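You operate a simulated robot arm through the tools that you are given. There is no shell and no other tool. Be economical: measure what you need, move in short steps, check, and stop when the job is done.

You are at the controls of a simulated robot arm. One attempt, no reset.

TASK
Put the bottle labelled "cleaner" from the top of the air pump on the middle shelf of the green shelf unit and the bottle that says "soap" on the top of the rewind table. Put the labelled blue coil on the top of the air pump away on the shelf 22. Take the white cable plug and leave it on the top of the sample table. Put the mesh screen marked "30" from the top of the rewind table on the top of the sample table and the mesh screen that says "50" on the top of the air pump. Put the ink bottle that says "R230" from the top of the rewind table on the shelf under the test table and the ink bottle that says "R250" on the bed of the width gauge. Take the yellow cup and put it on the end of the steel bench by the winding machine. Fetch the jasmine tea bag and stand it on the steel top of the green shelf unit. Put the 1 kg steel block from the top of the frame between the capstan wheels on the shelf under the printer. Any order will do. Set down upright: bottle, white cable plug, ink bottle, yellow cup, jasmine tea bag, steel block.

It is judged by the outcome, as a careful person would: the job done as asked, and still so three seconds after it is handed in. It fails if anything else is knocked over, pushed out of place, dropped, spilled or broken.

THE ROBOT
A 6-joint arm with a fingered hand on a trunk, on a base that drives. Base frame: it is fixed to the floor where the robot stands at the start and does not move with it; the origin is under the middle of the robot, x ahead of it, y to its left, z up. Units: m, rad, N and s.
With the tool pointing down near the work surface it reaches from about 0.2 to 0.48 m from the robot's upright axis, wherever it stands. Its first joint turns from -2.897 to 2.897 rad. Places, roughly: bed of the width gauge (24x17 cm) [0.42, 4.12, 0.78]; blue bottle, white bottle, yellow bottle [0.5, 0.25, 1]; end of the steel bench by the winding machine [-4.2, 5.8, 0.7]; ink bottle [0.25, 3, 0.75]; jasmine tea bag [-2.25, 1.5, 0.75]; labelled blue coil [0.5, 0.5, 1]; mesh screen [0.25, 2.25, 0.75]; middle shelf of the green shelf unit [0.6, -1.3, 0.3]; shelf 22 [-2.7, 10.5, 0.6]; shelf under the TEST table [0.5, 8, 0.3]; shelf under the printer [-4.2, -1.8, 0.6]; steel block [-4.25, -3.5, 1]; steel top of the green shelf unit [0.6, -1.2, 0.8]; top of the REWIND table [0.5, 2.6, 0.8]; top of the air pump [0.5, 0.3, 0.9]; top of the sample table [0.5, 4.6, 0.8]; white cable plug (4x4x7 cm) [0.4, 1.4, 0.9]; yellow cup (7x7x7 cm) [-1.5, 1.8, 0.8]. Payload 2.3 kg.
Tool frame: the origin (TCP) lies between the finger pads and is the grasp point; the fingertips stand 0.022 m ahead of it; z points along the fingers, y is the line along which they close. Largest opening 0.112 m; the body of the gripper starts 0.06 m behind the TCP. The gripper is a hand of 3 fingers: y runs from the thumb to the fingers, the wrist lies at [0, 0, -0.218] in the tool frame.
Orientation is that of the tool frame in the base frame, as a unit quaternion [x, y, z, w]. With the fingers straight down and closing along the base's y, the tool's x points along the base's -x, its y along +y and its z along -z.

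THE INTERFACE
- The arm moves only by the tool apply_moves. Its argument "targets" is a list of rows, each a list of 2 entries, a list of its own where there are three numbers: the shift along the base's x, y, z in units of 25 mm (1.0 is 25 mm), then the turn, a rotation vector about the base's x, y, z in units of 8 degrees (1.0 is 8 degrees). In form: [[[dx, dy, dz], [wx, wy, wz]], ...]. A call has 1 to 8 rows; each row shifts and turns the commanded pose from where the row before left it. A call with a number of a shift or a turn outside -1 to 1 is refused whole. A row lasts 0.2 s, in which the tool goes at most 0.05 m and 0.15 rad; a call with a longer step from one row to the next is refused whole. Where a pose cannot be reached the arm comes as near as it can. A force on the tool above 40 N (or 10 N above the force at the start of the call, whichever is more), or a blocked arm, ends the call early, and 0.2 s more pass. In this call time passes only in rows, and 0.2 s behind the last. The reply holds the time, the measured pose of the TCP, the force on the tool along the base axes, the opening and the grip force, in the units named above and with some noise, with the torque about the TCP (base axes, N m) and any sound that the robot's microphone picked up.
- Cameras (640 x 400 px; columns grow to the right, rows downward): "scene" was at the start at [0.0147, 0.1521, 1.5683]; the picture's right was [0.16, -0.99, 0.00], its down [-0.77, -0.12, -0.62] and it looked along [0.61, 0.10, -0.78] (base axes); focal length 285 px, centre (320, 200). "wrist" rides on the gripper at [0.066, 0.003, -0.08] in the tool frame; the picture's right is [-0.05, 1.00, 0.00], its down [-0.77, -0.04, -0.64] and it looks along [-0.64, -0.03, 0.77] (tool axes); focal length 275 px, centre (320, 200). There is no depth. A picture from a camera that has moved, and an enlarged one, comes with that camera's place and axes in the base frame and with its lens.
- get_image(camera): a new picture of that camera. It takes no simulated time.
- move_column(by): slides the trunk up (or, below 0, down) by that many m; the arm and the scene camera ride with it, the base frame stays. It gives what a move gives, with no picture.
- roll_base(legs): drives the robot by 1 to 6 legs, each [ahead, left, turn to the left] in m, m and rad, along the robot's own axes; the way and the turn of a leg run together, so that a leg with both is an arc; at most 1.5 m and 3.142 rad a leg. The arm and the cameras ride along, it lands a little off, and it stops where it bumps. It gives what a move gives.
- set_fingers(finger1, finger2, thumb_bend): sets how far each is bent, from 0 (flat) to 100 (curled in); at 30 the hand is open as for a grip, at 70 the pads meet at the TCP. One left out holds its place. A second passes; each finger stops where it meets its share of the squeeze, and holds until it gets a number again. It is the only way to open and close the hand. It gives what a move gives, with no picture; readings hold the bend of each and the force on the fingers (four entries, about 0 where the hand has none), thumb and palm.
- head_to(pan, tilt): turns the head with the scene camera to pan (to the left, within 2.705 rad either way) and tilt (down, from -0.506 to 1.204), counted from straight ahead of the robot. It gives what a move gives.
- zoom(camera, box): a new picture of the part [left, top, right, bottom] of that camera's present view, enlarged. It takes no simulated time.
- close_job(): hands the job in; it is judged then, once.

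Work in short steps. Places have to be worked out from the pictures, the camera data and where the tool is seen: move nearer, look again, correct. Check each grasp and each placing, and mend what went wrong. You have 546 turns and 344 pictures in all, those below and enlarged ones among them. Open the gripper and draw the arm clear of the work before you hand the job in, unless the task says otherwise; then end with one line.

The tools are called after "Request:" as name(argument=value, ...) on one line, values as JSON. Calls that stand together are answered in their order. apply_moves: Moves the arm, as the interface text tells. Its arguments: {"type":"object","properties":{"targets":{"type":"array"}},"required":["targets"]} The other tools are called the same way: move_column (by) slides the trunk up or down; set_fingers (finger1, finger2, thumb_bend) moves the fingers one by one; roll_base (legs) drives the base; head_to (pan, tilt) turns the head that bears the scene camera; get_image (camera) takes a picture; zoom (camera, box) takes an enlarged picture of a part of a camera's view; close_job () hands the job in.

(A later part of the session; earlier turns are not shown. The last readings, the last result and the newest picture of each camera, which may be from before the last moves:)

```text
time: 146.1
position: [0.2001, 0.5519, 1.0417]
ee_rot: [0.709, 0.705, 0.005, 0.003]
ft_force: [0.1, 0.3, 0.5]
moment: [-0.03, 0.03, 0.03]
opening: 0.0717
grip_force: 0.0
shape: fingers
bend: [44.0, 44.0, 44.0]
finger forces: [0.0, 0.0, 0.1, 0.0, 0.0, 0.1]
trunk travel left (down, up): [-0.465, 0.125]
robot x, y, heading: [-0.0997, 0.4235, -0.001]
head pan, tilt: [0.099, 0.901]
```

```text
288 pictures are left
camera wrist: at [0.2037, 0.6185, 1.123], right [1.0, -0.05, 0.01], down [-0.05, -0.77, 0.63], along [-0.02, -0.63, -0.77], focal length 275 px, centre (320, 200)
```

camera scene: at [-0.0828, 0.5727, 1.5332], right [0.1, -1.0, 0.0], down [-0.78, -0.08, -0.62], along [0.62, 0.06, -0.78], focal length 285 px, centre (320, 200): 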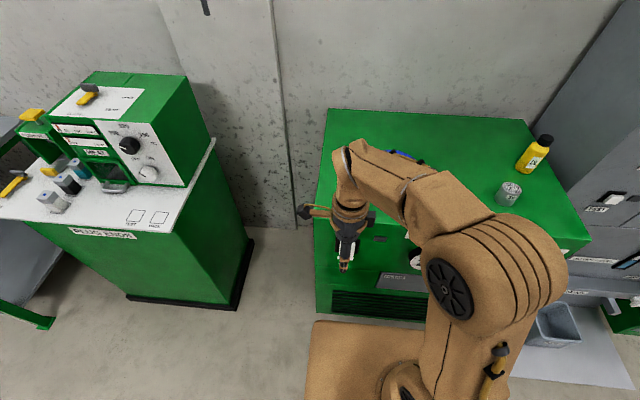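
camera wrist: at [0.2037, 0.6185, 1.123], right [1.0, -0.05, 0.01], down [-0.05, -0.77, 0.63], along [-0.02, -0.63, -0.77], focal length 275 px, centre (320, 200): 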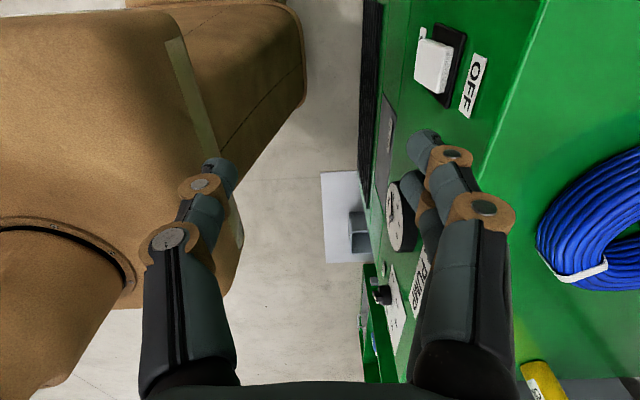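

Yaw −90° works freely. I raise the hand, bring it back in line with the coil, and drive 0.1 m ahead.

Request:
apply_moves(targets=[[[0, -0.3, 1], [0, 0, 0]], [[0, -0.6, 1], [0, 0, 0]], [[0, -1, 0.8], [0, 0, 0]], [[0.5, -1, 0], [0, 0, 0]], [[0.5, -1, 0], [0, 0, 0]], [[0.5, -1, 0], [0, 0, 0]], [[0.5, -0.3, 0], [0, 0, 0]]])

Request:
roll_base(legs=[[0.1, 0.0, 0.0]])

Request:
get_image(camera="wrist")

Request:
get_image(camera="scene")

```text
time: 147.7
position: [0.2515, 0.4223, 1.1112]
ee_rot: [0.708, 0.706, 0.005, 0.002]
ft_force: [0.1, -0.7, 0.0]
moment: [-0.02, 0.03, 0.01]
opening: 0.0717
grip_force: 0.1
shape: fingers
bend: [44.0, 44.0, 44.0]
finger forces: [0.0, 0.0, 0.1, 0.1, 0.0, 0.0]
trunk travel left (down, up): [-0.465, 0.125]
robot x, y, heading: [-0.0943, 0.4253, -0.0]
head pan, tilt: [0.099, 0.901]
```

```text
time: 148.8
position: [0.3522, 0.4232, 1.111]
ee_rot: [0.708, 0.706, 0.005, 0.002]
ft_force: [0.9, -1.2, 0.7]
moment: [0.03, 0.01, -0.01]
opening: 0.072
grip_force: 0.1
shape: fingers
bend: [44.0, 44.0, 44.0]
finger forces: [0.0, 0.1, 0.0, 0.1, 0.1, 0.0]
trunk travel left (down, up): [-0.465, 0.125]
robot x, y, heading: [0.0043, 0.4239, -0.004]
head pan, tilt: [0.099, 0.901]
```

```text
287 pictures are left
camera wrist: at [0.3546, 0.4883, 1.1927], right [1.0, -0.05, 0.01], down [-0.04, -0.77, 0.63], along [-0.02, -0.63, -0.77], focal length 275 px, centre (320, 200)
```

wrist: 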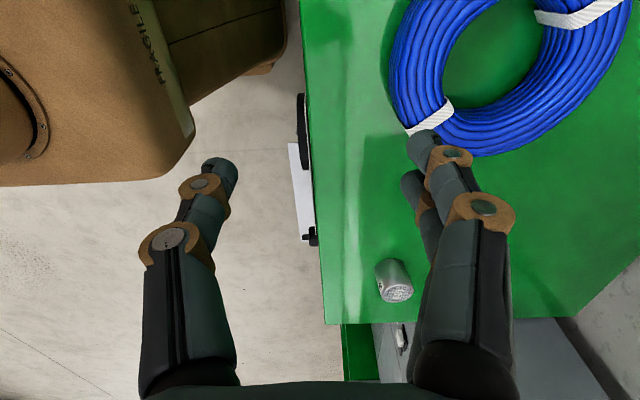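

```text
286 pictures are left
camera scene: at [0.0182, 0.5726, 1.5332], right [0.1, -1.0, 0.0], down [-0.78, -0.08, -0.62], along [0.62, 0.06, -0.78], focal length 285 px, centre (320, 200)
```

scene: 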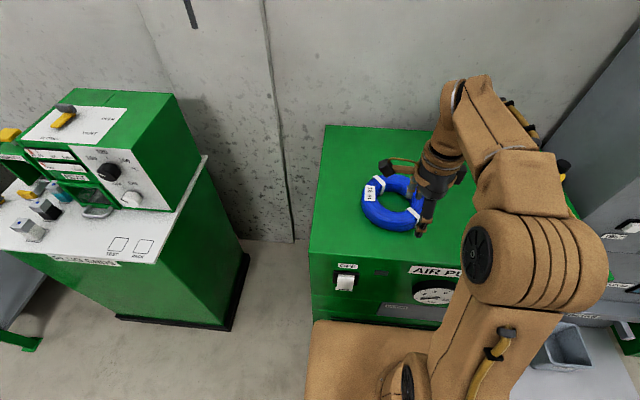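

The coil is centred at (0.505, 0.42) with R≈0.088, and the near tube centre is at x≈0.437. I open slightly, move over it and partly descend.

Request:
set_fingers(finger1=40, finger2=40, thumb_bend=40)

Request:
apply_moves(targets=[[[1, 0, 0], [0, 0, 0]], [[1, 0, 0], [0, 0, 0]], [[1, 0, 0], [0, 0, 0]], [[0.4, -0.05, -1], [0, 0, 0]], [[0, 0, -1], [0, 0, 0]], [[0, 0, -1], [0, 0, 0]], [[0, 0, -1], [0, 0, 0]]])

Request:
get_image(camera="wrist")

```text
time: 149.8
position: [0.3519, 0.4227, 1.1109]
ee_rot: [0.708, 0.706, 0.005, 0.002]
ft_force: [0.0, 0.3, -0.5]
moment: [-0.02, 0.01, 0.03]
opening: 0.0829
grip_force: 0.1
shape: fingers
bend: [40.0, 40.0, 40.0]
finger forces: [0.1, 0.0, 0.0, 0.0, 0.0, 0.0]
trunk travel left (down, up): [-0.465, 0.125]
robot x, y, heading: [-0.0006, 0.4269, 0.0]
head pan, tilt: [0.099, 0.901]
```

```text
time: 151.4
position: [0.4357, 0.4203, 1.0102]
ee_rot: [0.708, 0.706, 0.005, 0.003]
ft_force: [-0.5, 0.0, -0.5]
moment: [-0.02, -0.02, -0.02]
opening: 0.0831
grip_force: 0.0
shape: fingers
bend: [40.0, 40.0, 40.0]
finger forces: [0.0, 0.0, 0.1, 0.0, 0.1, 0.0]
trunk travel left (down, up): [-0.465, 0.125]
robot x, y, heading: [-0.0007, 0.4249, -0.002]
head pan, tilt: [0.099, 0.901]
```

```text
285 pictures are left
camera wrist: at [0.4385, 0.4868, 1.0923], right [1.0, -0.05, 0.01], down [-0.05, -0.77, 0.63], along [-0.02, -0.63, -0.77], focal length 275 px, centre (320, 200)
```

wrist: 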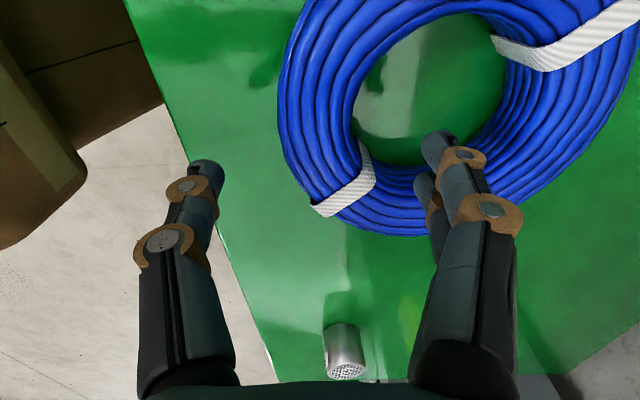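

The tube lies centred between thumb and fingers. I descend to z≈0.95 and close.

Request:
apply_moves(targets=[[[0, 0, -1], [0, 0, 0]], [[0, 0, -1], [0, 0, 0]], [[0, 0, -0.35], [0, 0, 0]]])

Request:
set_fingers(finger1=75, finger2=75, thumb_bend=75)

Request:
get_image(camera="wrist")

```text
time: 152.2
position: [0.4363, 0.4203, 0.952]
ee_rot: [0.707, 0.707, 0.006, 0.003]
ft_force: [0.0, 0.6, 0.4]
moment: [-0.01, 0.03, 0.03]
opening: 0.0833
grip_force: 0.1
shape: fingers
bend: [40.0, 40.0, 40.0]
finger forces: [0.0, 0.1, 0.0, 0.1, 0.0, 0.0]
trunk travel left (down, up): [-0.465, 0.125]
robot x, y, heading: [0.001, 0.4243, 0.001]
head pan, tilt: [0.099, 0.901]
```

```text
time: 153.2
position: [0.4353, 0.4218, 0.9528]
ee_rot: [0.708, 0.706, 0.006, 0.003]
ft_force: [-0.4, 0.3, -0.3]
moment: [0.02, -0.02, 0.12]
opening: 0.0298
grip_force: 17.9
shape: fingers
bend: [61.0, 59.0, 63.0]
finger forces: [8.7, 9.1, 0.0, 0.1, 16.9, 0.1]
trunk travel left (down, up): [-0.465, 0.125]
robot x, y, heading: [-0.0028, 0.425, 0.003]
head pan, tilt: [0.099, 0.901]
```

```text
284 pictures are left
camera wrist: at [0.4381, 0.4873, 1.0338], right [1.0, -0.05, 0.01], down [-0.05, -0.77, 0.63], along [-0.02, -0.63, -0.77], focal length 275 px, centre (320, 200)
```

wrist: 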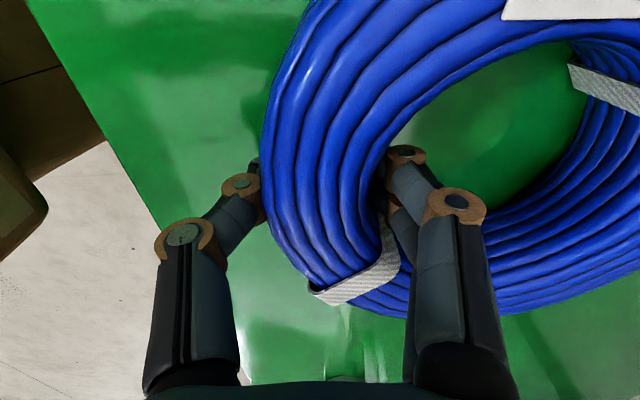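

Gripped with about 18 N. I lift a little and check for sag.

Request:
apply_moves(targets=[[[0, 0, 0.6], [0, 0, 0]], [[0, 0, 0.8], [0, 0, 0]], [[0, 0, 1], [0, 0, 0]], [[0, 0, 1], [0, 0, 0]]])

Request:
get_image(camera="wrist")

Request:
get_image(camera="scene")

```text
time: 154.2
position: [0.4355, 0.4203, 1.0375]
ee_rot: [0.708, 0.707, 0.006, 0.003]
ft_force: [-0.1, -0.2, -4.8]
moment: [-0.03, 0.3, -0.01]
opening: 0.0301
grip_force: 18.0
shape: fingers
bend: [59.0, 57.0, 65.0]
finger forces: [9.6, 9.8, 0.0, 0.1, 17.2, 0.0]
trunk travel left (down, up): [-0.465, 0.125]
robot x, y, heading: [0.0031, 0.4264, -0.006]
head pan, tilt: [0.099, 0.901]
```

```text
283 pictures are left
camera wrist: at [0.4379, 0.4873, 1.1189], right [1.0, -0.05, 0.01], down [-0.04, -0.77, 0.63], along [-0.02, -0.63, -0.77], focal length 275 px, centre (320, 200)
```

wrist: 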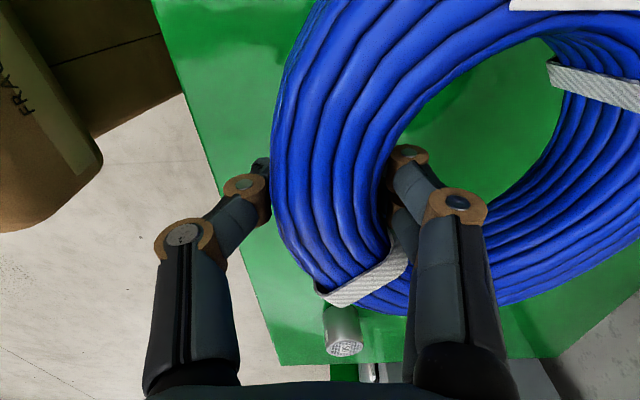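

```text
282 pictures are left
camera scene: at [0.0175, 0.5726, 1.5331], right [0.1, -1.0, 0.0], down [-0.78, -0.08, -0.62], along [0.62, 0.06, -0.78], focal length 285 px, centre (320, 200)
```

scene: 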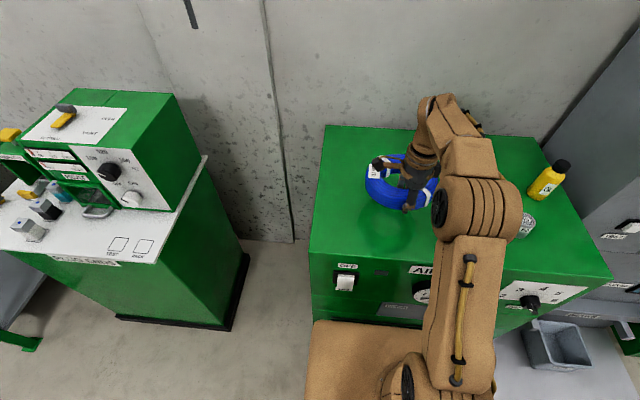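

The coil is secure, about 0.45 kg, with little tilt. I retract and back away, then look down the room toward shelf 22.

Request:
apply_moves(targets=[[[-0.3, 0, 1], [0, 0, 0]], [[-1, 0, 1], [0, 0, 0]], [[-1, 0, 0.6], [0, 0, 0]], [[-1, 0, 0], [0, 0, 0]], [[-1, 0, 0], [0, 0, 0]]])

Request:
roll_base(legs=[[-0.5, 0.0, 0.0]])

Request:
head_to(pan=1.5, tilt=0.35)

Request:
get_image(camera="scene")

Request:
head_to(pan=2.4, tilt=0.35)

Request:
get_image(camera="scene")

```text
time: 155.4
position: [0.3277, 0.4209, 1.1039]
ee_rot: [0.708, 0.706, 0.005, 0.003]
ft_force: [0.0, -0.1, -5.3]
moment: [0.04, 0.35, 0.01]
opening: 0.0301
grip_force: 18.8
shape: fingers
bend: [59.0, 57.0, 65.0]
finger forces: [9.8, 9.6, 0.0, 0.0, 17.2, 0.0]
trunk travel left (down, up): [-0.465, 0.125]
robot x, y, heading: [0.0035, 0.4255, -0.003]
head pan, tilt: [0.099, 0.901]
```

```text
time: 158.4
position: [-0.173, 0.4214, 1.1018]
ee_rot: [0.708, 0.706, 0.005, 0.002]
ft_force: [-0.1, -0.2, -4.6]
moment: [-0.02, 0.32, 0.01]
opening: 0.03
grip_force: 17.9
shape: fingers
bend: [59.0, 57.0, 65.0]
finger forces: [9.8, 9.7, 0.0, 0.1, 17.1, 0.1]
trunk travel left (down, up): [-0.465, 0.125]
robot x, y, heading: [-0.5, 0.4243, -0.003]
head pan, tilt: [0.099, 0.901]
```

```text
time: 159.9
position: [-0.1723, 0.424, 1.1017]
ee_rot: [0.708, 0.706, 0.006, 0.002]
ft_force: [1.2, -0.8, -5.0]
moment: [-0.02, 0.29, 0.0]
opening: 0.0301
grip_force: 18.3
shape: fingers
bend: [59.0, 57.0, 65.0]
finger forces: [9.8, 9.7, 0.0, 0.0, 17.1, 0.1]
trunk travel left (down, up): [-0.465, 0.125]
robot x, y, heading: [-0.4986, 0.4262, -0.004]
head pan, tilt: [1.499, 0.351]
```

```text
281 pictures are left
camera scene: at [-0.5514, 0.6587, 1.5807], right [1.0, -0.07, 0.0], down [-0.03, -0.34, -0.94], along [0.07, 0.94, -0.34], focal length 285 px, centre (320, 200)
```

scene: 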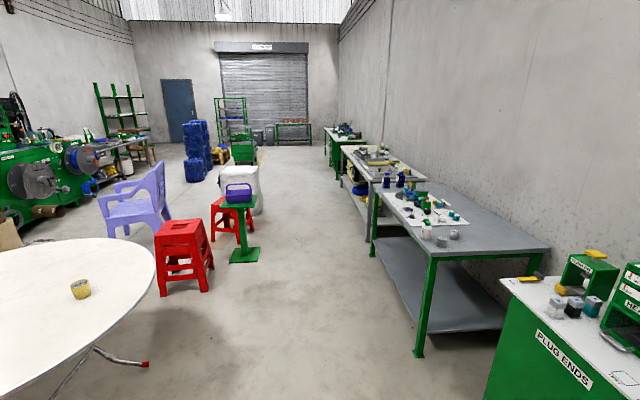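

```text
time: 161.1
position: [-0.173, 0.4216, 1.1028]
ee_rot: [0.708, 0.706, 0.005, 0.002]
ft_force: [0.2, -0.2, -3.9]
moment: [-0.01, 0.3, 0.02]
opening: 0.0301
grip_force: 18.0
shape: fingers
bend: [59.0, 57.0, 65.0]
finger forces: [9.8, 9.8, 0.1, 0.0, 17.1, 0.0]
trunk travel left (down, up): [-0.465, 0.125]
robot x, y, heading: [-0.5013, 0.4255, -0.001]
head pan, tilt: [2.4, 0.351]
```

```text
280 pictures are left
camera scene: at [-0.6268, 0.6289, 1.5808], right [0.68, 0.74, 0.0], down [0.25, -0.23, -0.94], along [-0.69, 0.64, -0.34], focal length 285 px, centre (320, 200)
```

scene: 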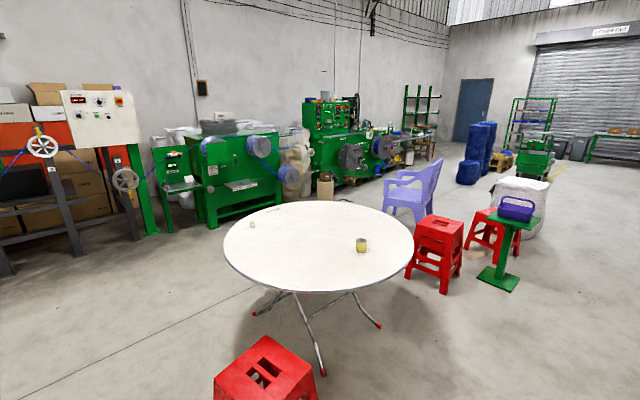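

The corridor along x≈−0.5 is clear: the stand with the basket ends near x −1.0, and the tables begin at 0.13. I drive along it in two parts, checking on the way.

Request:
roll_base(legs=[[0, 1.5, 0.0], [0, 1.5, 0.0], [0, 1.2, 0.0]])

Request:
head_to(pan=1.6, tilt=0.35)

Request:
get_image(camera="scene")

```text
time: 181.2
position: [-0.1651, 4.6168, 1.103]
ee_rot: [0.706, 0.708, 0.004, 0.002]
ft_force: [0.8, 0.3, -5.1]
moment: [0.02, 0.31, -0.03]
opening: 0.0299
grip_force: 17.9
shape: fingers
bend: [59.0, 57.0, 65.0]
finger forces: [9.9, 9.8, 0.1, 0.1, 17.1, 0.0]
trunk travel left (down, up): [-0.465, 0.125]
robot x, y, heading: [-0.495, 4.6188, 0.004]
head pan, tilt: [2.4, 0.351]
```

```text
time: 182.4
position: [-0.1658, 4.6178, 1.1019]
ee_rot: [0.706, 0.708, 0.004, 0.002]
ft_force: [0.3, -0.6, -4.9]
moment: [0.0, 0.31, 0.01]
opening: 0.0298
grip_force: 18.2
shape: fingers
bend: [59.0, 57.0, 65.0]
finger forces: [9.9, 9.8, 0.0, 0.0, 17.0, 0.0]
trunk travel left (down, up): [-0.465, 0.125]
robot x, y, heading: [-0.4934, 4.6208, 0.007]
head pan, tilt: [1.6, 0.351]
```

```text
279 pictures are left
camera scene: at [-0.5556, 4.852, 1.5807], right [1.0, 0.04, 0.0], down [0.01, -0.34, -0.94], along [-0.03, 0.94, -0.34], focal length 285 px, centre (320, 200)
```

scene: 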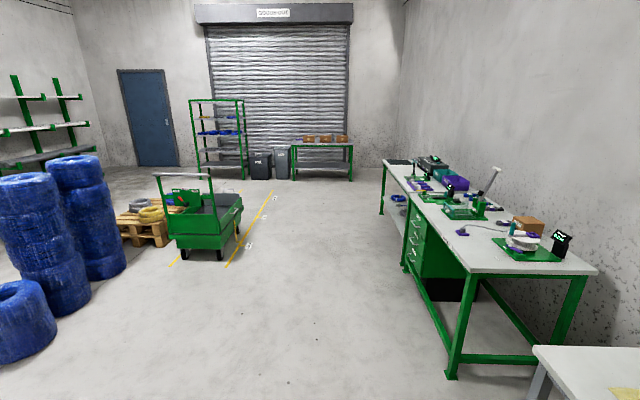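

Request:
zoom(camera="scene", box=[140, 80, 300, 200])

```text
3.33 times, centred on (220, 140) of scene
camera zoom: at [-0.5556, 4.852, 1.5807], right [1.0, 0.04, 0.0], down [0.01, -0.34, -0.94], along [-0.03, 0.94, -0.34], focal length 949 px, centre (653, 400)
```

zoom: 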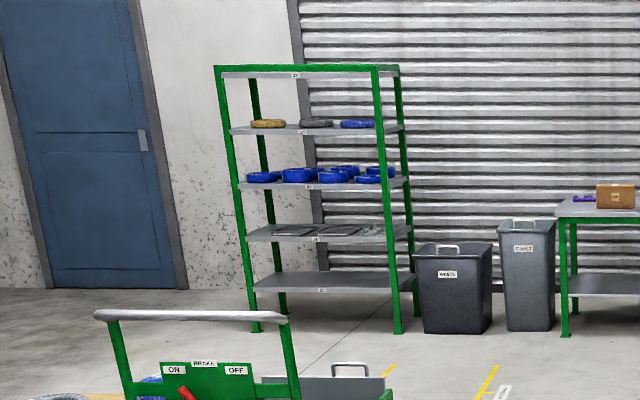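

Shelf 22 is probably the second from the bottom (z≈0.57, about 0.3 m gap). My vertical hand may be too tall for that gap. I look at the table beside me, where I could regrasp the coil with a tilted hand.

Request:
head_to(pan=0.0, tilt=0.65)

Request:
get_image(camera="scene")

```text
time: 184.0
position: [-0.1653, 4.6169, 1.1013]
ee_rot: [0.706, 0.708, 0.005, 0.002]
ft_force: [-0.7, 0.5, -5.4]
moment: [-0.01, 0.32, 0.02]
opening: 0.03
grip_force: 17.9
shape: fingers
bend: [59.0, 57.0, 65.0]
finger forces: [9.8, 9.6, 0.1, 0.0, 17.0, 0.0]
trunk travel left (down, up): [-0.465, 0.125]
robot x, y, heading: [-0.4941, 4.6217, 0.004]
head pan, tilt: [0.0, 0.649]
```

```text
277 pictures are left
camera scene: at [-0.4655, 4.7594, 1.5537], right [0.01, -1.0, 0.0], down [-0.6, 0.0, -0.8], along [0.8, 0.0, -0.6], focal length 285 px, centre (320, 200)
```

scene: 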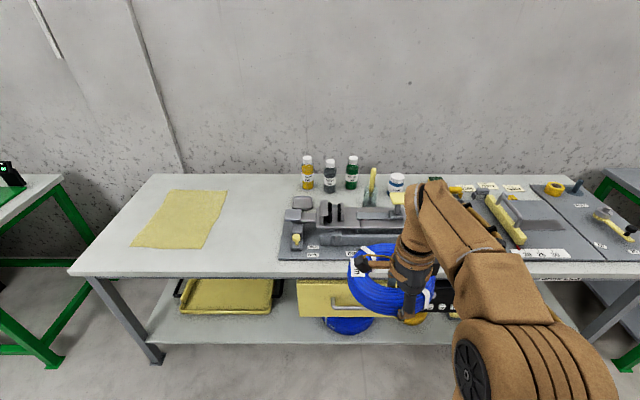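

There is a free area on this table around (0.30, 5.04). I'll set the coil there and regrasp it with a tilted hand.

Request:
roll_base(legs=[[0.0, 0.43, 0.0], [0.29, 0.0, 0.0]])

Request:
get_image(camera="scene")

Request:
get_image(camera="wrist")

```text
time: 188.3
position: [0.1245, 5.0449, 1.1014]
ee_rot: [0.708, 0.706, 0.005, 0.003]
ft_force: [0.9, 0.7, -5.1]
moment: [0.0, 0.28, 0.01]
opening: 0.0301
grip_force: 18.5
shape: fingers
bend: [59.0, 57.0, 65.0]
finger forces: [10.0, 9.8, 0.0, 0.0, 17.0, 0.0]
trunk travel left (down, up): [-0.465, 0.125]
robot x, y, heading: [-0.2054, 5.0487, -0.004]
head pan, tilt: [0.0, 0.649]
```

```text
276 pictures are left
camera scene: at [-0.1749, 5.1903, 1.5536], right [0.0, -1.0, 0.0], down [-0.61, 0.0, -0.8], along [0.8, 0.0, -0.61], focal length 285 px, centre (320, 200)
```

scene: 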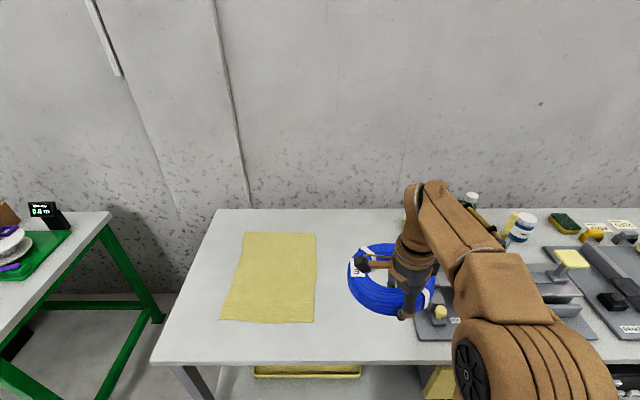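

```text
275 pictures are left
camera wrist: at [0.1269, 5.1125, 1.1837], right [1.0, -0.05, 0.01], down [-0.05, -0.77, 0.63], along [-0.02, -0.63, -0.77], focal length 275 px, centre (320, 200)
```

wrist: 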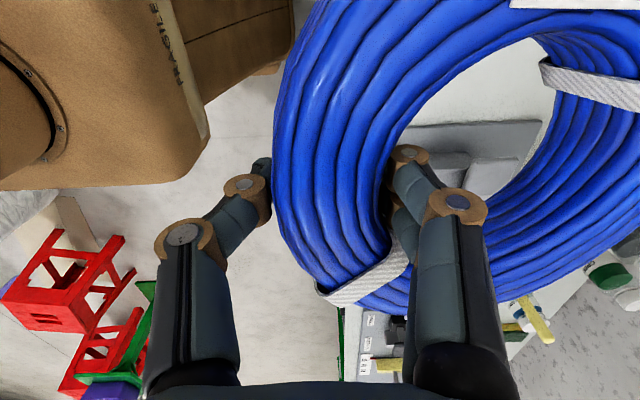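

The free gap spans y 4.93–5.19. I extend over (0.225, 5.06) and lower with the trunk.

Request:
apply_moves(targets=[[[1, 0.2, 0], [0, 0, 0]], [[1, 0.2, 0], [0, 0, 0]], [[1, 0.2, 0], [0, 0, 0]], [[1, 0, 0], [0, 0, 0]]])

Request:
move_column(by=-0.22)

Request:
get_image(camera="scene")

Request:
get_image(camera="wrist")

```text
time: 189.3
position: [0.2249, 5.0611, 1.1008]
ee_rot: [0.709, 0.705, 0.004, 0.003]
ft_force: [0.8, 0.3, -4.5]
moment: [-0.01, 0.29, -0.01]
opening: 0.0301
grip_force: 18.1
shape: fingers
bend: [59.0, 57.0, 65.0]
finger forces: [10.1, 9.7, 0.0, 0.1, 17.0, 0.0]
trunk travel left (down, up): [-0.465, 0.125]
robot x, y, heading: [-0.2037, 5.0507, 0.001]
head pan, tilt: [0.0, 0.649]
```

```text
time: 191.6
position: [0.2238, 5.0614, 0.8812]
ee_rot: [0.709, 0.705, 0.005, 0.002]
ft_force: [-0.2, 0.0, -4.4]
moment: [0.01, 0.32, 0.03]
opening: 0.0297
grip_force: 18.5
shape: fingers
bend: [59.0, 57.0, 65.0]
finger forces: [10.0, 9.7, 0.0, 0.0, 17.0, 0.0]
trunk travel left (down, up): [-0.245, 0.345]
robot x, y, heading: [-0.205, 5.0476, 0.004]
head pan, tilt: [0.0, 0.649]
```

```text
274 pictures are left
camera scene: at [-0.1756, 5.1903, 1.3337], right [0.0, -1.0, 0.0], down [-0.6, 0.0, -0.8], along [0.8, 0.0, -0.6], focal length 285 px, centre (320, 200)
```

scene: 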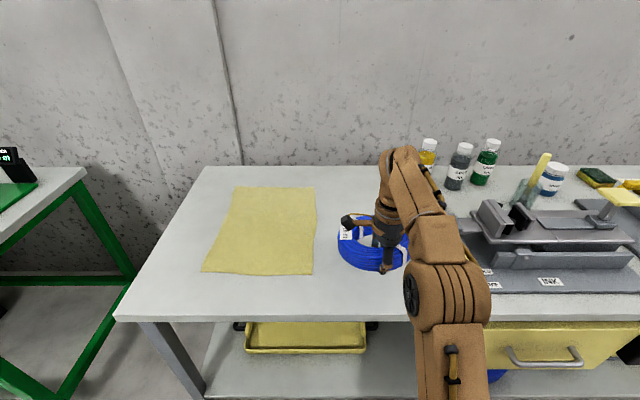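

```text
273 pictures are left
camera wrist: at [0.2266, 5.1276, 0.9635], right [1.0, -0.05, 0.01], down [-0.05, -0.77, 0.63], along [-0.02, -0.63, -0.77], focal length 275 px, centre (320, 200)
```

wrist: 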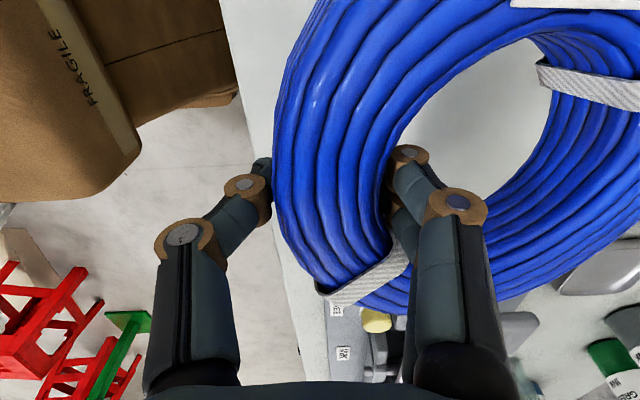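

Clear of the cloth and the board. I lower to contact.

Request:
apply_moves(targets=[[[0, 0, -0.8], [0, 0, 0]], [[0, 0, -0.3], [0, 0, 0]], [[0, 0, -0.2], [0, 0, 0]], [[0, 0, -0.2], [0, 0, 0]]])

```text
time: 192.6
position: [0.2243, 5.0611, 0.8451]
ee_rot: [0.709, 0.705, 0.005, 0.001]
ft_force: [-0.7, -0.2, -5.3]
moment: [-0.01, 0.3, 0.0]
opening: 0.03
grip_force: 18.7
shape: fingers
bend: [59.0, 57.0, 65.0]
finger forces: [10.1, 9.8, 0.0, 0.0, 17.1, 0.1]
trunk travel left (down, up): [-0.245, 0.345]
robot x, y, heading: [-0.2023, 5.0482, -0.001]
head pan, tilt: [0.0, 0.649]
```

Request:
apply_moves(targets=[[[0, 0, -0.2], [0, 0, 0]], [[0, 0, -0.2], [0, 0, 0]], [[0, 0, -0.2], [0, 0, 0]], [[0, 0, -0.2], [0, 0, 0]]])

```text
time: 193.6
position: [0.2238, 5.0613, 0.8246]
ee_rot: [0.709, 0.705, 0.005, 0.002]
ft_force: [0.5, 0.3, -4.7]
moment: [-0.04, 0.3, -0.01]
opening: 0.0298
grip_force: 18.5
shape: fingers
bend: [59.0, 57.0, 65.0]
finger forces: [10.1, 9.7, 0.0, 0.1, 17.1, 0.1]
trunk travel left (down, up): [-0.245, 0.345]
robot x, y, heading: [-0.2011, 5.0485, -0.004]
head pan, tilt: [0.0, 0.649]
```

Request:
apply_moves(targets=[[[0, 0, -0.2], [0, 0, 0]], [[0, 0, -0.2], [0, 0, 0]], [[0, 0, -0.2], [0, 0, 0]]])

Request:
get_image(camera="wrist")

```text
time: 194.4
position: [0.2231, 5.0603, 0.8104]
ee_rot: [0.709, 0.705, 0.004, 0.003]
ft_force: [-0.5, 0.1, -3.9]
moment: [0.0, 0.12, 0.01]
opening: 0.0298
grip_force: 17.3
shape: fingers
bend: [59.0, 57.0, 65.0]
finger forces: [9.8, 8.9, 0.1, 0.0, 15.9, 0.1]
trunk travel left (down, up): [-0.245, 0.345]
robot x, y, heading: [-0.2007, 5.0503, -0.005]
head pan, tilt: [0.0, 0.649]
```

```text
272 pictures are left
camera wrist: at [0.226, 5.1275, 0.8914], right [1.0, -0.05, 0.01], down [-0.05, -0.77, 0.63], along [-0.02, -0.63, -0.77], focal length 275 px, centre (320, 200)
```

wrist: 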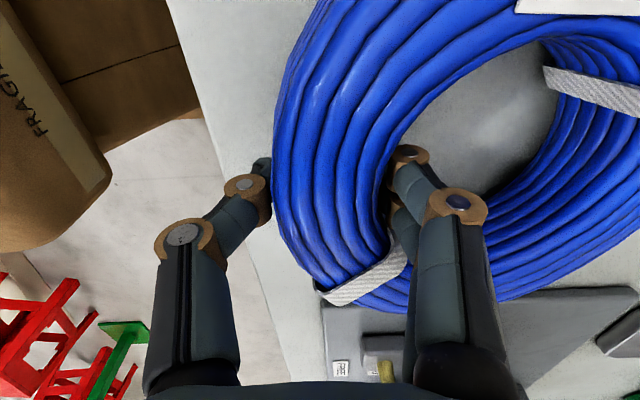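

The far side touches. A little more for the near side.

Request:
apply_moves(targets=[[[0, 0, -0.15], [0, 0, 0]], [[0, 0, -0.15], [0, 0, 0]]])

```text
time: 195.0
position: [0.2225, 5.0618, 0.803]
ee_rot: [0.709, 0.705, 0.006, 0.002]
ft_force: [-0.3, -0.5, -2.2]
moment: [-0.01, -0.01, 0.01]
opening: 0.0298
grip_force: 18.0
shape: fingers
bend: [61.0, 58.0, 65.0]
finger forces: [9.9, 8.8, 0.0, 0.0, 16.3, 0.0]
trunk travel left (down, up): [-0.245, 0.345]
robot x, y, heading: [-0.2062, 5.0535, -0.004]
head pan, tilt: [0.0, 0.649]
```

I release and lift straight up.

Request:
set_fingers(finger1=40, finger2=40, thumb_bend=40)

Request:
apply_moves(targets=[[[0, 0, 1], [0, 0, 0]], [[0, 0, 1], [0, 0, 0]], [[0, 0, 1], [0, 0, 0]], [[0, 0, 1], [0, 0, 0]], [[0, 0, 1], [0, 0, 0]], [[0, 0, 1], [0, 0, 0]], [[-1, 0, 0], [0, 0, 0]], [[-1, 0, 0], [0, 0, 0]]])

Request:
get_image(camera="wrist")

```text
time: 196.0
position: [0.2224, 5.0611, 0.802]
ee_rot: [0.708, 0.706, 0.004, 0.003]
ft_force: [-0.2, 0.4, -0.3]
moment: [0.0, 0.0, -0.02]
opening: 0.083
grip_force: 0.0
shape: fingers
bend: [40.0, 40.0, 40.0]
finger forces: [0.0, 0.1, 0.0, 0.1, 0.0, 0.0]
trunk travel left (down, up): [-0.245, 0.345]
robot x, y, heading: [-0.2042, 5.0517, 0.004]
head pan, tilt: [0.0, 0.649]
```

```text
time: 197.8
position: [0.1668, 5.0676, 0.9339]
ee_rot: [0.709, 0.706, 0.005, 0.003]
ft_force: [-1.0, -1.4, -0.4]
moment: [-0.02, 0.03, 0.0]
opening: 0.0835
grip_force: 0.0
shape: fingers
bend: [40.0, 40.0, 40.0]
finger forces: [0.0, 0.0, 0.0, 0.1, 0.0, 0.0]
out of reach, approached as far as the arm can: row 5, 6
trunk travel left (down, up): [-0.245, 0.345]
robot x, y, heading: [-0.2019, 5.0529, -0.004]
head pan, tilt: [0.0, 0.649]
```

```text
271 pictures are left
camera wrist: at [0.1692, 5.1339, 1.0163], right [1.0, -0.05, 0.01], down [-0.05, -0.77, 0.63], along [-0.02, -0.63, -0.77], focal length 275 px, centre (320, 200)
```

wrist: 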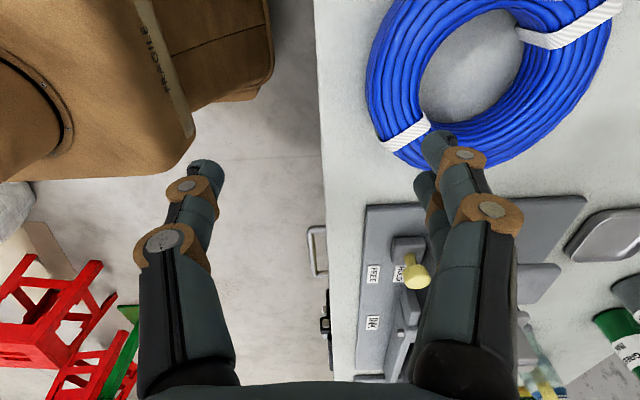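

I back off, raise the trunk, unwind the yaw and tilt the hand forward about 48°.

Request:
roll_base(legs=[[-0.2, 0.0, 0.0]])

Request:
move_column(by=0.12)

Request:
apply_moves(targets=[[[0, 0, 0], [0, 0, 1]], [[0, 0, 0], [0, 0, 1]], [[0, 0, 0], [0, 0, 1]], [[0, 0, 0], [0, 0, 1]], [[0, 0, 0], [0, 0, 1]], [[0, 0, 0], [0, 0, 1]], [[0, 0, 0], [0, 0, 1]], [[0, 0, 0], [0, 0, 1]]])

Request:
apply_moves(targets=[[[0, 0, 0], [0, 0, 1]], [[0, 0, 0], [0, 0, 1]], [[0, 0, 0], [0, 0, 1]], [[0, 0, 0], [0, 0, 0.25]]])

Request:
apply_moves(targets=[[[0.5, 0, 0], [0, -1, 0]], [[0.5, 0, 0], [0, -1, 0]], [[0.5, 0, 0], [0, -1, 0]], [[0.5, 0, 0], [0, -1, 0]], [[0.5, 0, 0], [0, -1, 0]], [[0.5, 0, 0], [0, -1, 0]]])

Request:
get_image(camera="wrist")

Request:
get_image(camera="scene")

```text
time: 199.4
position: [-0.0335, 5.0678, 0.934]
ee_rot: [0.709, 0.706, 0.005, 0.003]
ft_force: [0.3, 0.7, 0.4]
moment: [0.02, -0.03, 0.01]
opening: 0.0831
grip_force: 0.1
shape: fingers
bend: [40.0, 40.0, 40.0]
finger forces: [0.1, 0.0, 0.1, 0.1, 0.1, 0.1]
trunk travel left (down, up): [-0.245, 0.345]
robot x, y, heading: [-0.4033, 5.05, -0.001]
head pan, tilt: [0.0, 0.649]
```

```text
time: 200.9
position: [-0.0348, 5.0676, 1.0538]
ee_rot: [0.709, 0.705, 0.006, 0.003]
ft_force: [0.2, 0.4, 0.3]
moment: [0.04, -0.01, 0.05]
opening: 0.0833
grip_force: 0.1
shape: fingers
bend: [40.0, 40.0, 40.0]
finger forces: [0.1, 0.0, 0.0, 0.1, 0.1, 0.1]
trunk travel left (down, up): [-0.365, 0.225]
robot x, y, heading: [-0.405, 5.052, -0.007]
head pan, tilt: [0.0, 0.649]
```

```text
time: 202.7
position: [-0.0326, 5.0671, 1.055]
ee_rot: [0.226, 0.974, 0.005, -0.001]
ft_force: [-0.6, 0.5, -0.3]
moment: [0.01, 0.03, 0.0]
opening: 0.0834
grip_force: 0.1
shape: fingers
bend: [40.0, 40.0, 40.0]
finger forces: [0.0, 0.1, 0.1, 0.0, 0.0, 0.0]
trunk travel left (down, up): [-0.365, 0.225]
robot x, y, heading: [-0.4057, 5.0508, -0.008]
head pan, tilt: [0.0, 0.649]
```

```text
time: 203.7
position: [-0.0334, 5.0677, 1.053]
ee_rot: [0.002, 1.0, 0.005, -0.002]
ft_force: [1.2, 0.4, -0.7]
moment: [-0.05, 0.0, -0.01]
opening: 0.0833
grip_force: 0.1
shape: fingers
bend: [40.0, 40.0, 40.0]
finger forces: [0.1, 0.0, 0.0, 0.0, 0.1, 0.0]
trunk travel left (down, up): [-0.365, 0.225]
robot x, y, heading: [-0.4071, 5.0506, -0.005]
head pan, tilt: [0.0, 0.649]
```

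```text
time: 205.1
position: [0.0424, 5.0684, 1.0528]
ee_rot: [0.001, 0.914, 0.007, 0.406]
ft_force: [0.7, -0.2, 0.2]
moment: [0.0, -0.01, 0.0]
opening: 0.0834
grip_force: 0.1
shape: fingers
bend: [40.0, 40.0, 40.0]
finger forces: [0.0, 0.1, 0.0, 0.0, 0.0, 0.1]
trunk travel left (down, up): [-0.365, 0.225]
robot x, y, heading: [-0.4027, 5.0511, -0.007]
head pan, tilt: [0.0, 0.649]
```

```text
270 pictures are left
camera wrist: at [-0.0619, 5.0707, 1.0597], right [0.03, 1.0, 0.05], down [0.05, -0.05, 1.0], along [1.0, -0.03, -0.05], focal length 275 px, centre (320, 200)
```

wrist: 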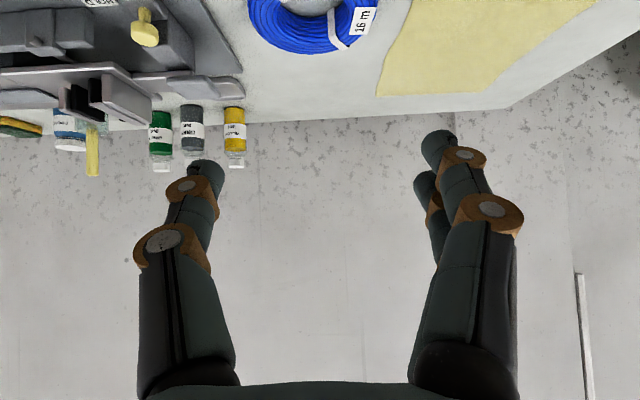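

```text
269 pictures are left
camera scene: at [-0.3766, 5.1909, 1.4537], right [0.0, -1.0, 0.0], down [-0.6, 0.0, -0.8], along [0.8, 0.0, -0.6], focal length 285 px, centre (320, 200)
```

scene: 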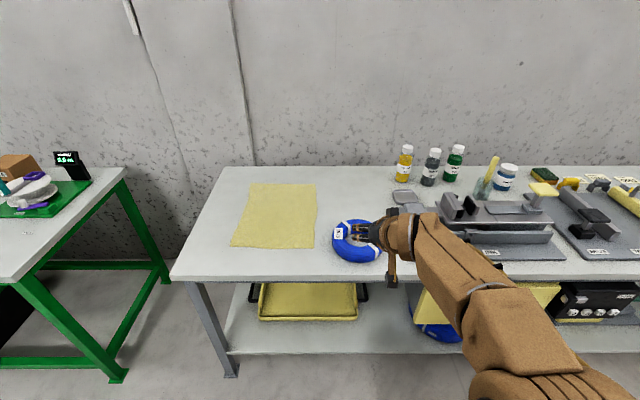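

Coil centre (0.29, 5.065). I go for its right-hand side at (0.29, 5.0) with a tilt of 32°.

Request:
apply_moves(targets=[[[0, -0.7, 0], [0, 1, 0]], [[0, -1, 0], [0, 1, 0]], [[0, -1, 0], [0, 0, 0]]])

Request:
roll_base(legs=[[0.21, 0.0, 0.005]])

Request:
move_column(by=-0.09)

Request:
get_image(camera="wrist")

```text
time: 205.9
position: [0.0428, 4.9996, 1.0543]
ee_rot: [0.001, 0.962, 0.006, 0.274]
ft_force: [-0.6, 0.0, 0.1]
moment: [0.0, 0.02, -0.02]
opening: 0.0834
grip_force: 0.2
shape: fingers
bend: [40.0, 40.0, 40.0]
finger forces: [0.0, 0.0, 0.1, 0.0, 0.1, 0.1]
trunk travel left (down, up): [-0.365, 0.225]
robot x, y, heading: [-0.4029, 5.051, -0.004]
head pan, tilt: [0.0, 0.649]
```

```text
time: 207.5
position: [0.2515, 5.0017, 1.054]
ee_rot: [-0.001, 0.962, 0.006, 0.274]
ft_force: [0.2, 0.2, -0.1]
moment: [0.05, 0.04, 0.03]
opening: 0.0832
grip_force: 0.1
shape: fingers
bend: [40.0, 40.0, 40.0]
finger forces: [0.0, 0.0, 0.0, 0.1, 0.0, 0.0]
trunk travel left (down, up): [-0.365, 0.225]
robot x, y, heading: [-0.1961, 5.0495, -0.004]
head pan, tilt: [0.0, 0.649]
```

```text
time: 208.8
position: [0.2506, 5.0017, 0.9649]
ee_rot: [-0.002, 0.962, 0.007, 0.275]
ft_force: [-0.2, -0.6, 0.6]
moment: [0.02, -0.03, -0.01]
opening: 0.0834
grip_force: 0.2
shape: fingers
bend: [40.0, 40.0, 40.0]
finger forces: [0.1, 0.0, 0.0, 0.0, 0.0, 0.1]
trunk travel left (down, up): [-0.275, 0.315]
robot x, y, heading: [-0.1938, 5.054, 0.004]
head pan, tilt: [0.0, 0.649]
```

```text
268 pictures are left
camera wrist: at [0.1522, 5.0046, 0.9989], right [0.03, 1.0, 0.04], down [0.32, -0.05, 0.95], along [0.95, -0.02, -0.32], focal length 275 px, centre (320, 200)
```

wrist: 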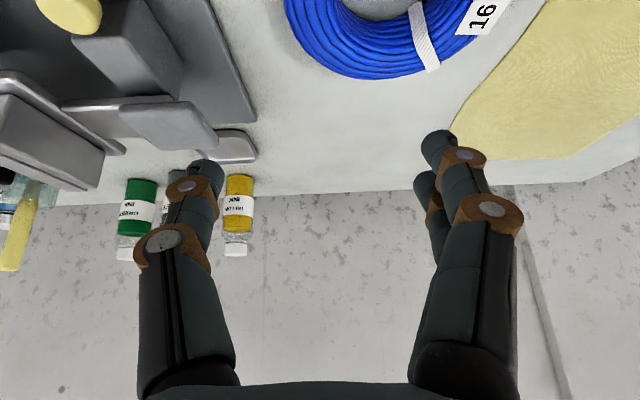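

The tube centre is at (0.296, 5.002). I move over it and descend to just above the table.

Request:
apply_moves(targets=[[[1, 0, -0.5], [0, 0, 0]], [[0.8, 0, -1], [0, 0, 0]], [[0, 0, -1], [0, 0, 0]], [[0, 0, -1], [0, 0, 0]]])

Request:
get_image(camera="wrist")

```text
time: 209.8
position: [0.2957, 5.0008, 0.8768]
ee_rot: [-0.001, 0.962, 0.006, 0.274]
ft_force: [0.3, 0.2, 0.4]
moment: [0.0, 0.0, 0.0]
opening: 0.0834
grip_force: 0.1
shape: fingers
bend: [40.0, 40.0, 40.0]
finger forces: [0.1, 0.0, 0.0, 0.0, 0.1, 0.0]
trunk travel left (down, up): [-0.275, 0.315]
robot x, y, heading: [-0.1923, 5.0532, -0.0]
head pan, tilt: [0.0, 0.649]
```

```text
267 pictures are left
camera wrist: at [0.1973, 5.0041, 0.9109], right [0.03, 1.0, 0.04], down [0.32, -0.05, 0.95], along [0.95, -0.02, -0.32], focal length 275 px, centre (320, 200)
```

wrist: 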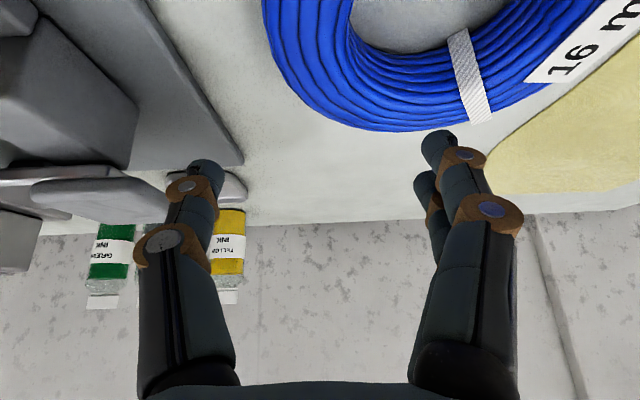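

The finger side will enter the hole. I descend the rest in shrinking steps.

Request:
apply_moves(targets=[[[0, 0, -1], [0, 0, 0]], [[0, 0, -1], [0, 0, 0]], [[0, 0, -0.4], [0, 0, 0]], [[0, 0, -0.2], [0, 0, 0]]])

Request:
get_image(camera="wrist")

```text
time: 210.8
position: [0.2949, 5.0023, 0.8102]
ee_rot: [-0.001, 0.962, 0.006, 0.274]
ft_force: [-0.3, -0.5, -0.1]
moment: [0.01, -0.02, 0.01]
opening: 0.0836
grip_force: 0.0
shape: fingers
bend: [40.0, 40.0, 40.0]
finger forces: [0.1, 0.1, 0.0, 0.0, 0.0, 0.1]
trunk travel left (down, up): [-0.275, 0.315]
robot x, y, heading: [-0.1941, 5.0518, -0.002]
head pan, tilt: [0.0, 0.649]
```

```text
266 pictures are left
camera wrist: at [0.1977, 5.0048, 0.8462], right [0.03, 1.0, 0.04], down [0.32, -0.05, 0.95], along [0.95, -0.02, -0.32], focal length 275 px, centre (320, 200)
```

wrist: 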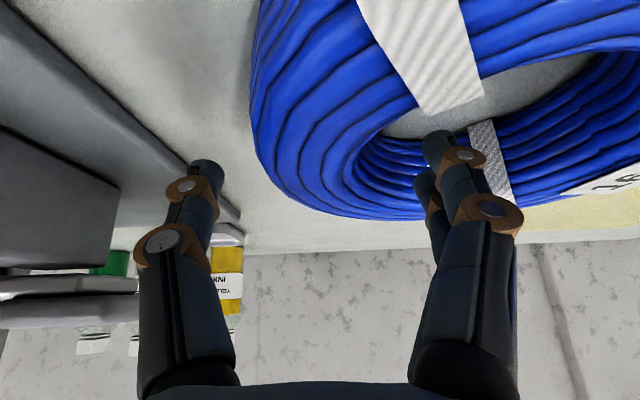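

No contact yet. I go a few mm lower and close.

Request:
apply_moves(targets=[[[0, 0, -0.15], [0, 0, 0]], [[0, 0, -0.15], [0, 0, 0]]])

Request:
set_fingers(finger1=75, finger2=75, thumb_bend=75)

Request:
get_image(camera="wrist")

```text
time: 211.4
position: [0.2966, 5.002, 0.804]
ee_rot: [0.0, 0.962, 0.006, 0.274]
ft_force: [0.0, -1.1, -0.5]
moment: [0.0, 0.02, 0.02]
opening: 0.0834
grip_force: 0.0
shape: fingers
bend: [40.0, 40.0, 40.0]
finger forces: [0.1, 0.0, 0.1, 0.1, 0.0, 0.0]
trunk travel left (down, up): [-0.275, 0.315]
robot x, y, heading: [-0.1934, 5.0538, 0.004]
head pan, tilt: [0.0, 0.649]
```

```text
time: 212.4
position: [0.2966, 5.0009, 0.8039]
ee_rot: [-0.001, 0.962, 0.005, 0.273]
ft_force: [-0.8, -0.1, 0.6]
moment: [0.02, 0.04, 0.1]
opening: 0.027
grip_force: 16.8
shape: fingers
bend: [63.0, 59.0, 64.0]
finger forces: [8.3, 8.7, 0.1, 0.0, 16.6, 0.0]
trunk travel left (down, up): [-0.275, 0.315]
robot x, y, heading: [-0.1976, 5.0499, -0.001]
head pan, tilt: [0.0, 0.649]
```

```text
265 pictures are left
camera wrist: at [0.1978, 5.0046, 0.8386], right [0.03, 1.0, 0.04], down [0.32, -0.05, 0.95], along [0.95, -0.02, -0.32], focal length 275 px, centre (320, 200)
```

wrist: 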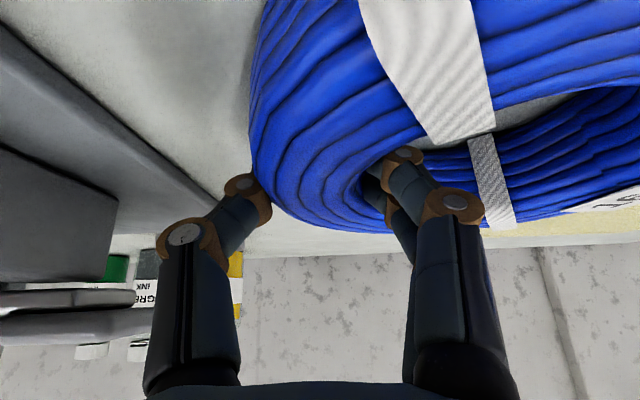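

Grip 17 N on both sides. Lift test.

Request:
apply_moves(targets=[[[0, 0, 0.6], [0, 0, 0]], [[0, 0, 0.8], [0, 0, 0]], [[0, 0, 1], [0, 0, 0]], [[0, 0, 1], [0, 0, 0]]])

Request:
get_image(camera="wrist")

Request:
get_image(camera="scene")

```text
time: 213.4
position: [0.2948, 5.0013, 0.8879]
ee_rot: [-0.001, 0.962, 0.006, 0.274]
ft_force: [0.3, 0.0, -4.0]
moment: [-0.29, 0.01, -0.04]
opening: 0.0262
grip_force: 18.0
shape: fingers
bend: [62.0, 57.0, 66.0]
finger forces: [8.6, 9.4, 0.0, 0.0, 17.2, 0.0]
trunk travel left (down, up): [-0.275, 0.315]
robot x, y, heading: [-0.1946, 5.0503, 0.002]
head pan, tilt: [0.0, 0.649]
```

```text
264 pictures are left
camera wrist: at [0.1969, 5.0046, 0.9228], right [0.03, 1.0, 0.04], down [0.32, -0.05, 0.95], along [0.95, -0.02, -0.32], focal length 275 px, centre (320, 200)
```

wrist: 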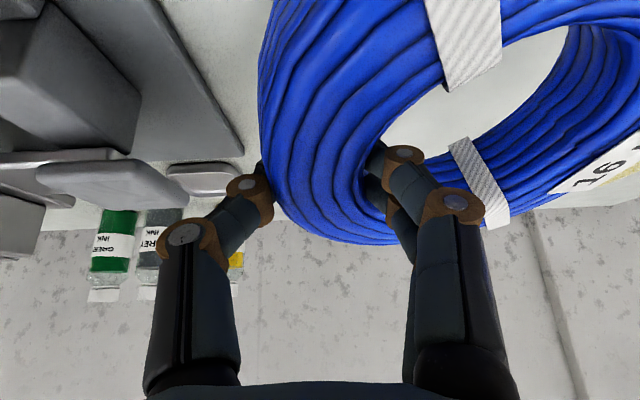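

```text
263 pictures are left
camera scene: at [-0.1686, 5.1908, 1.3636], right [0.0, -1.0, 0.0], down [-0.6, 0.0, -0.8], along [0.8, 0.0, -0.6], focal length 285 px, centre (320, 200)
```

scene: 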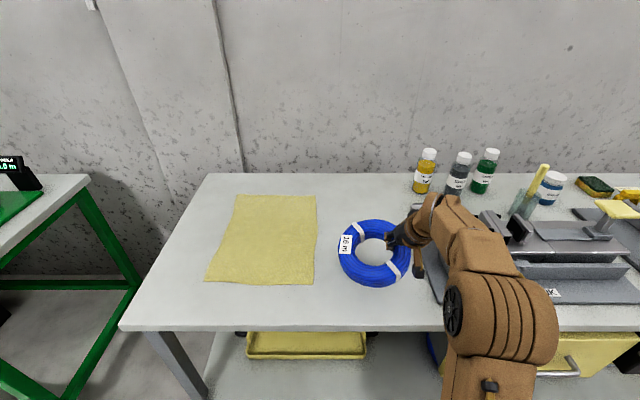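

The coil is held with a slight droop to the left. I retract, back off and drive up the room beyond the cart, then turn to face the rack.

Request:
apply_moves(targets=[[[-0.5, 0, 1], [0, 0, 0]], [[-1, 0, 1], [0, 0, 0]], [[-1, 0, 0.5], [0, 0, 0]], [[-1, 0, 0], [0, 0, 0]], [[-1, 0, 0], [0, 0, 0]]])

Request:
move_column(by=0.15)

Request:
roll_base(legs=[[-0.48, 0.0, 0.0], [0, 1.4, 0], [0, 1.4, 0], [0, 1.2, 0]])

Request:
roll_base(legs=[[0, 0, 1.571]])

Request:
head_to(pan=0.7, tilt=0.5)

Request:
get_image(camera="scene")

```text
time: 214.6
position: [0.1835, 5.0026, 0.9526]
ee_rot: [-0.001, 0.962, 0.007, 0.273]
ft_force: [0.4, 0.9, -4.8]
moment: [-0.28, 0.01, 0.0]
opening: 0.0261
grip_force: 17.4
shape: fingers
bend: [62.0, 57.0, 66.0]
finger forces: [8.7, 9.5, 0.1, 0.0, 17.2, 0.1]
trunk travel left (down, up): [-0.275, 0.315]
robot x, y, heading: [-0.1964, 5.0533, 0.003]
head pan, tilt: [0.0, 0.649]
```

```text
time: 216.3
position: [0.1844, 5.0021, 1.1009]
ee_rot: [-0.001, 0.962, 0.006, 0.274]
ft_force: [0.4, -0.5, -4.9]
moment: [-0.32, 0.01, -0.05]
opening: 0.0261
grip_force: 18.0
shape: fingers
bend: [62.0, 57.0, 66.0]
finger forces: [8.5, 9.3, 0.0, 0.0, 17.2, 0.1]
trunk travel left (down, up): [-0.425, 0.165]
robot x, y, heading: [-0.1953, 5.0526, 0.001]
head pan, tilt: [0.0, 0.649]
```

```text
time: 238.1
position: [-0.2452, 9.0058, 1.1018]
ee_rot: [0.004, 0.962, 0.005, 0.274]
ft_force: [0.7, 0.0, -5.2]
moment: [-0.28, 0.03, 0.02]
opening: 0.0264
grip_force: 17.5
shape: fingers
bend: [62.0, 57.0, 66.0]
finger forces: [8.9, 9.4, 0.0, 0.0, 17.1, 0.0]
trunk travel left (down, up): [-0.425, 0.165]
robot x, y, heading: [-0.6236, 9.0603, -0.011]
head pan, tilt: [0.0, 0.649]
```

```text
time: 242.3
position: [-0.5639, 9.4382, 1.1024]
ee_rot: [-0.67, 0.69, 0.195, 0.193]
ft_force: [0.1, 0.5, -4.9]
moment: [-0.05, -0.29, 0.03]
opening: 0.0263
grip_force: 17.5
shape: fingers
bend: [62.0, 57.0, 66.0]
finger forces: [9.2, 8.9, 0.0, 0.0, 17.1, 0.0]
trunk travel left (down, up): [-0.425, 0.165]
robot x, y, heading: [-0.6264, 9.0567, 1.541]
head pan, tilt: [0.0, 0.649]
```

```text
time: 243.3
position: [-0.5639, 9.4371, 1.1022]
ee_rot: [-0.671, 0.689, 0.195, 0.192]
ft_force: [0.1, 0.5, -4.8]
moment: [-0.03, -0.31, 0.0]
opening: 0.0261
grip_force: 17.8
shape: fingers
bend: [62.0, 57.0, 66.0]
finger forces: [9.0, 9.0, 0.0, 0.0, 17.0, 0.0]
trunk travel left (down, up): [-0.425, 0.165]
robot x, y, heading: [-0.6241, 9.0583, 1.541]
head pan, tilt: [0.7, 0.499]
```

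```text
262 pictures are left
camera scene: at [-0.8231, 9.0755, 1.527], right [0.78, 0.62, 0.0], down [0.3, -0.38, -0.88], along [-0.54, 0.69, -0.48], focal length 285 px, centre (320, 200)
```

scene: 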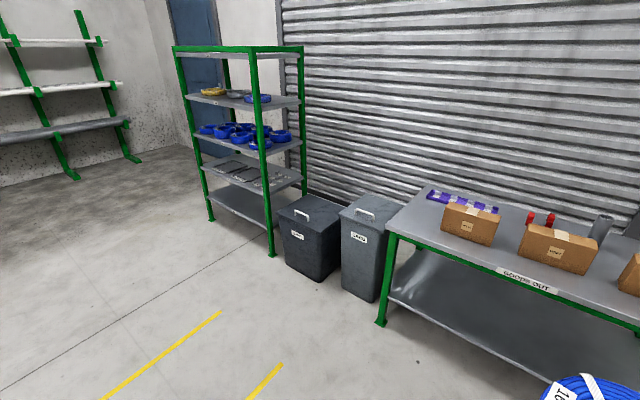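

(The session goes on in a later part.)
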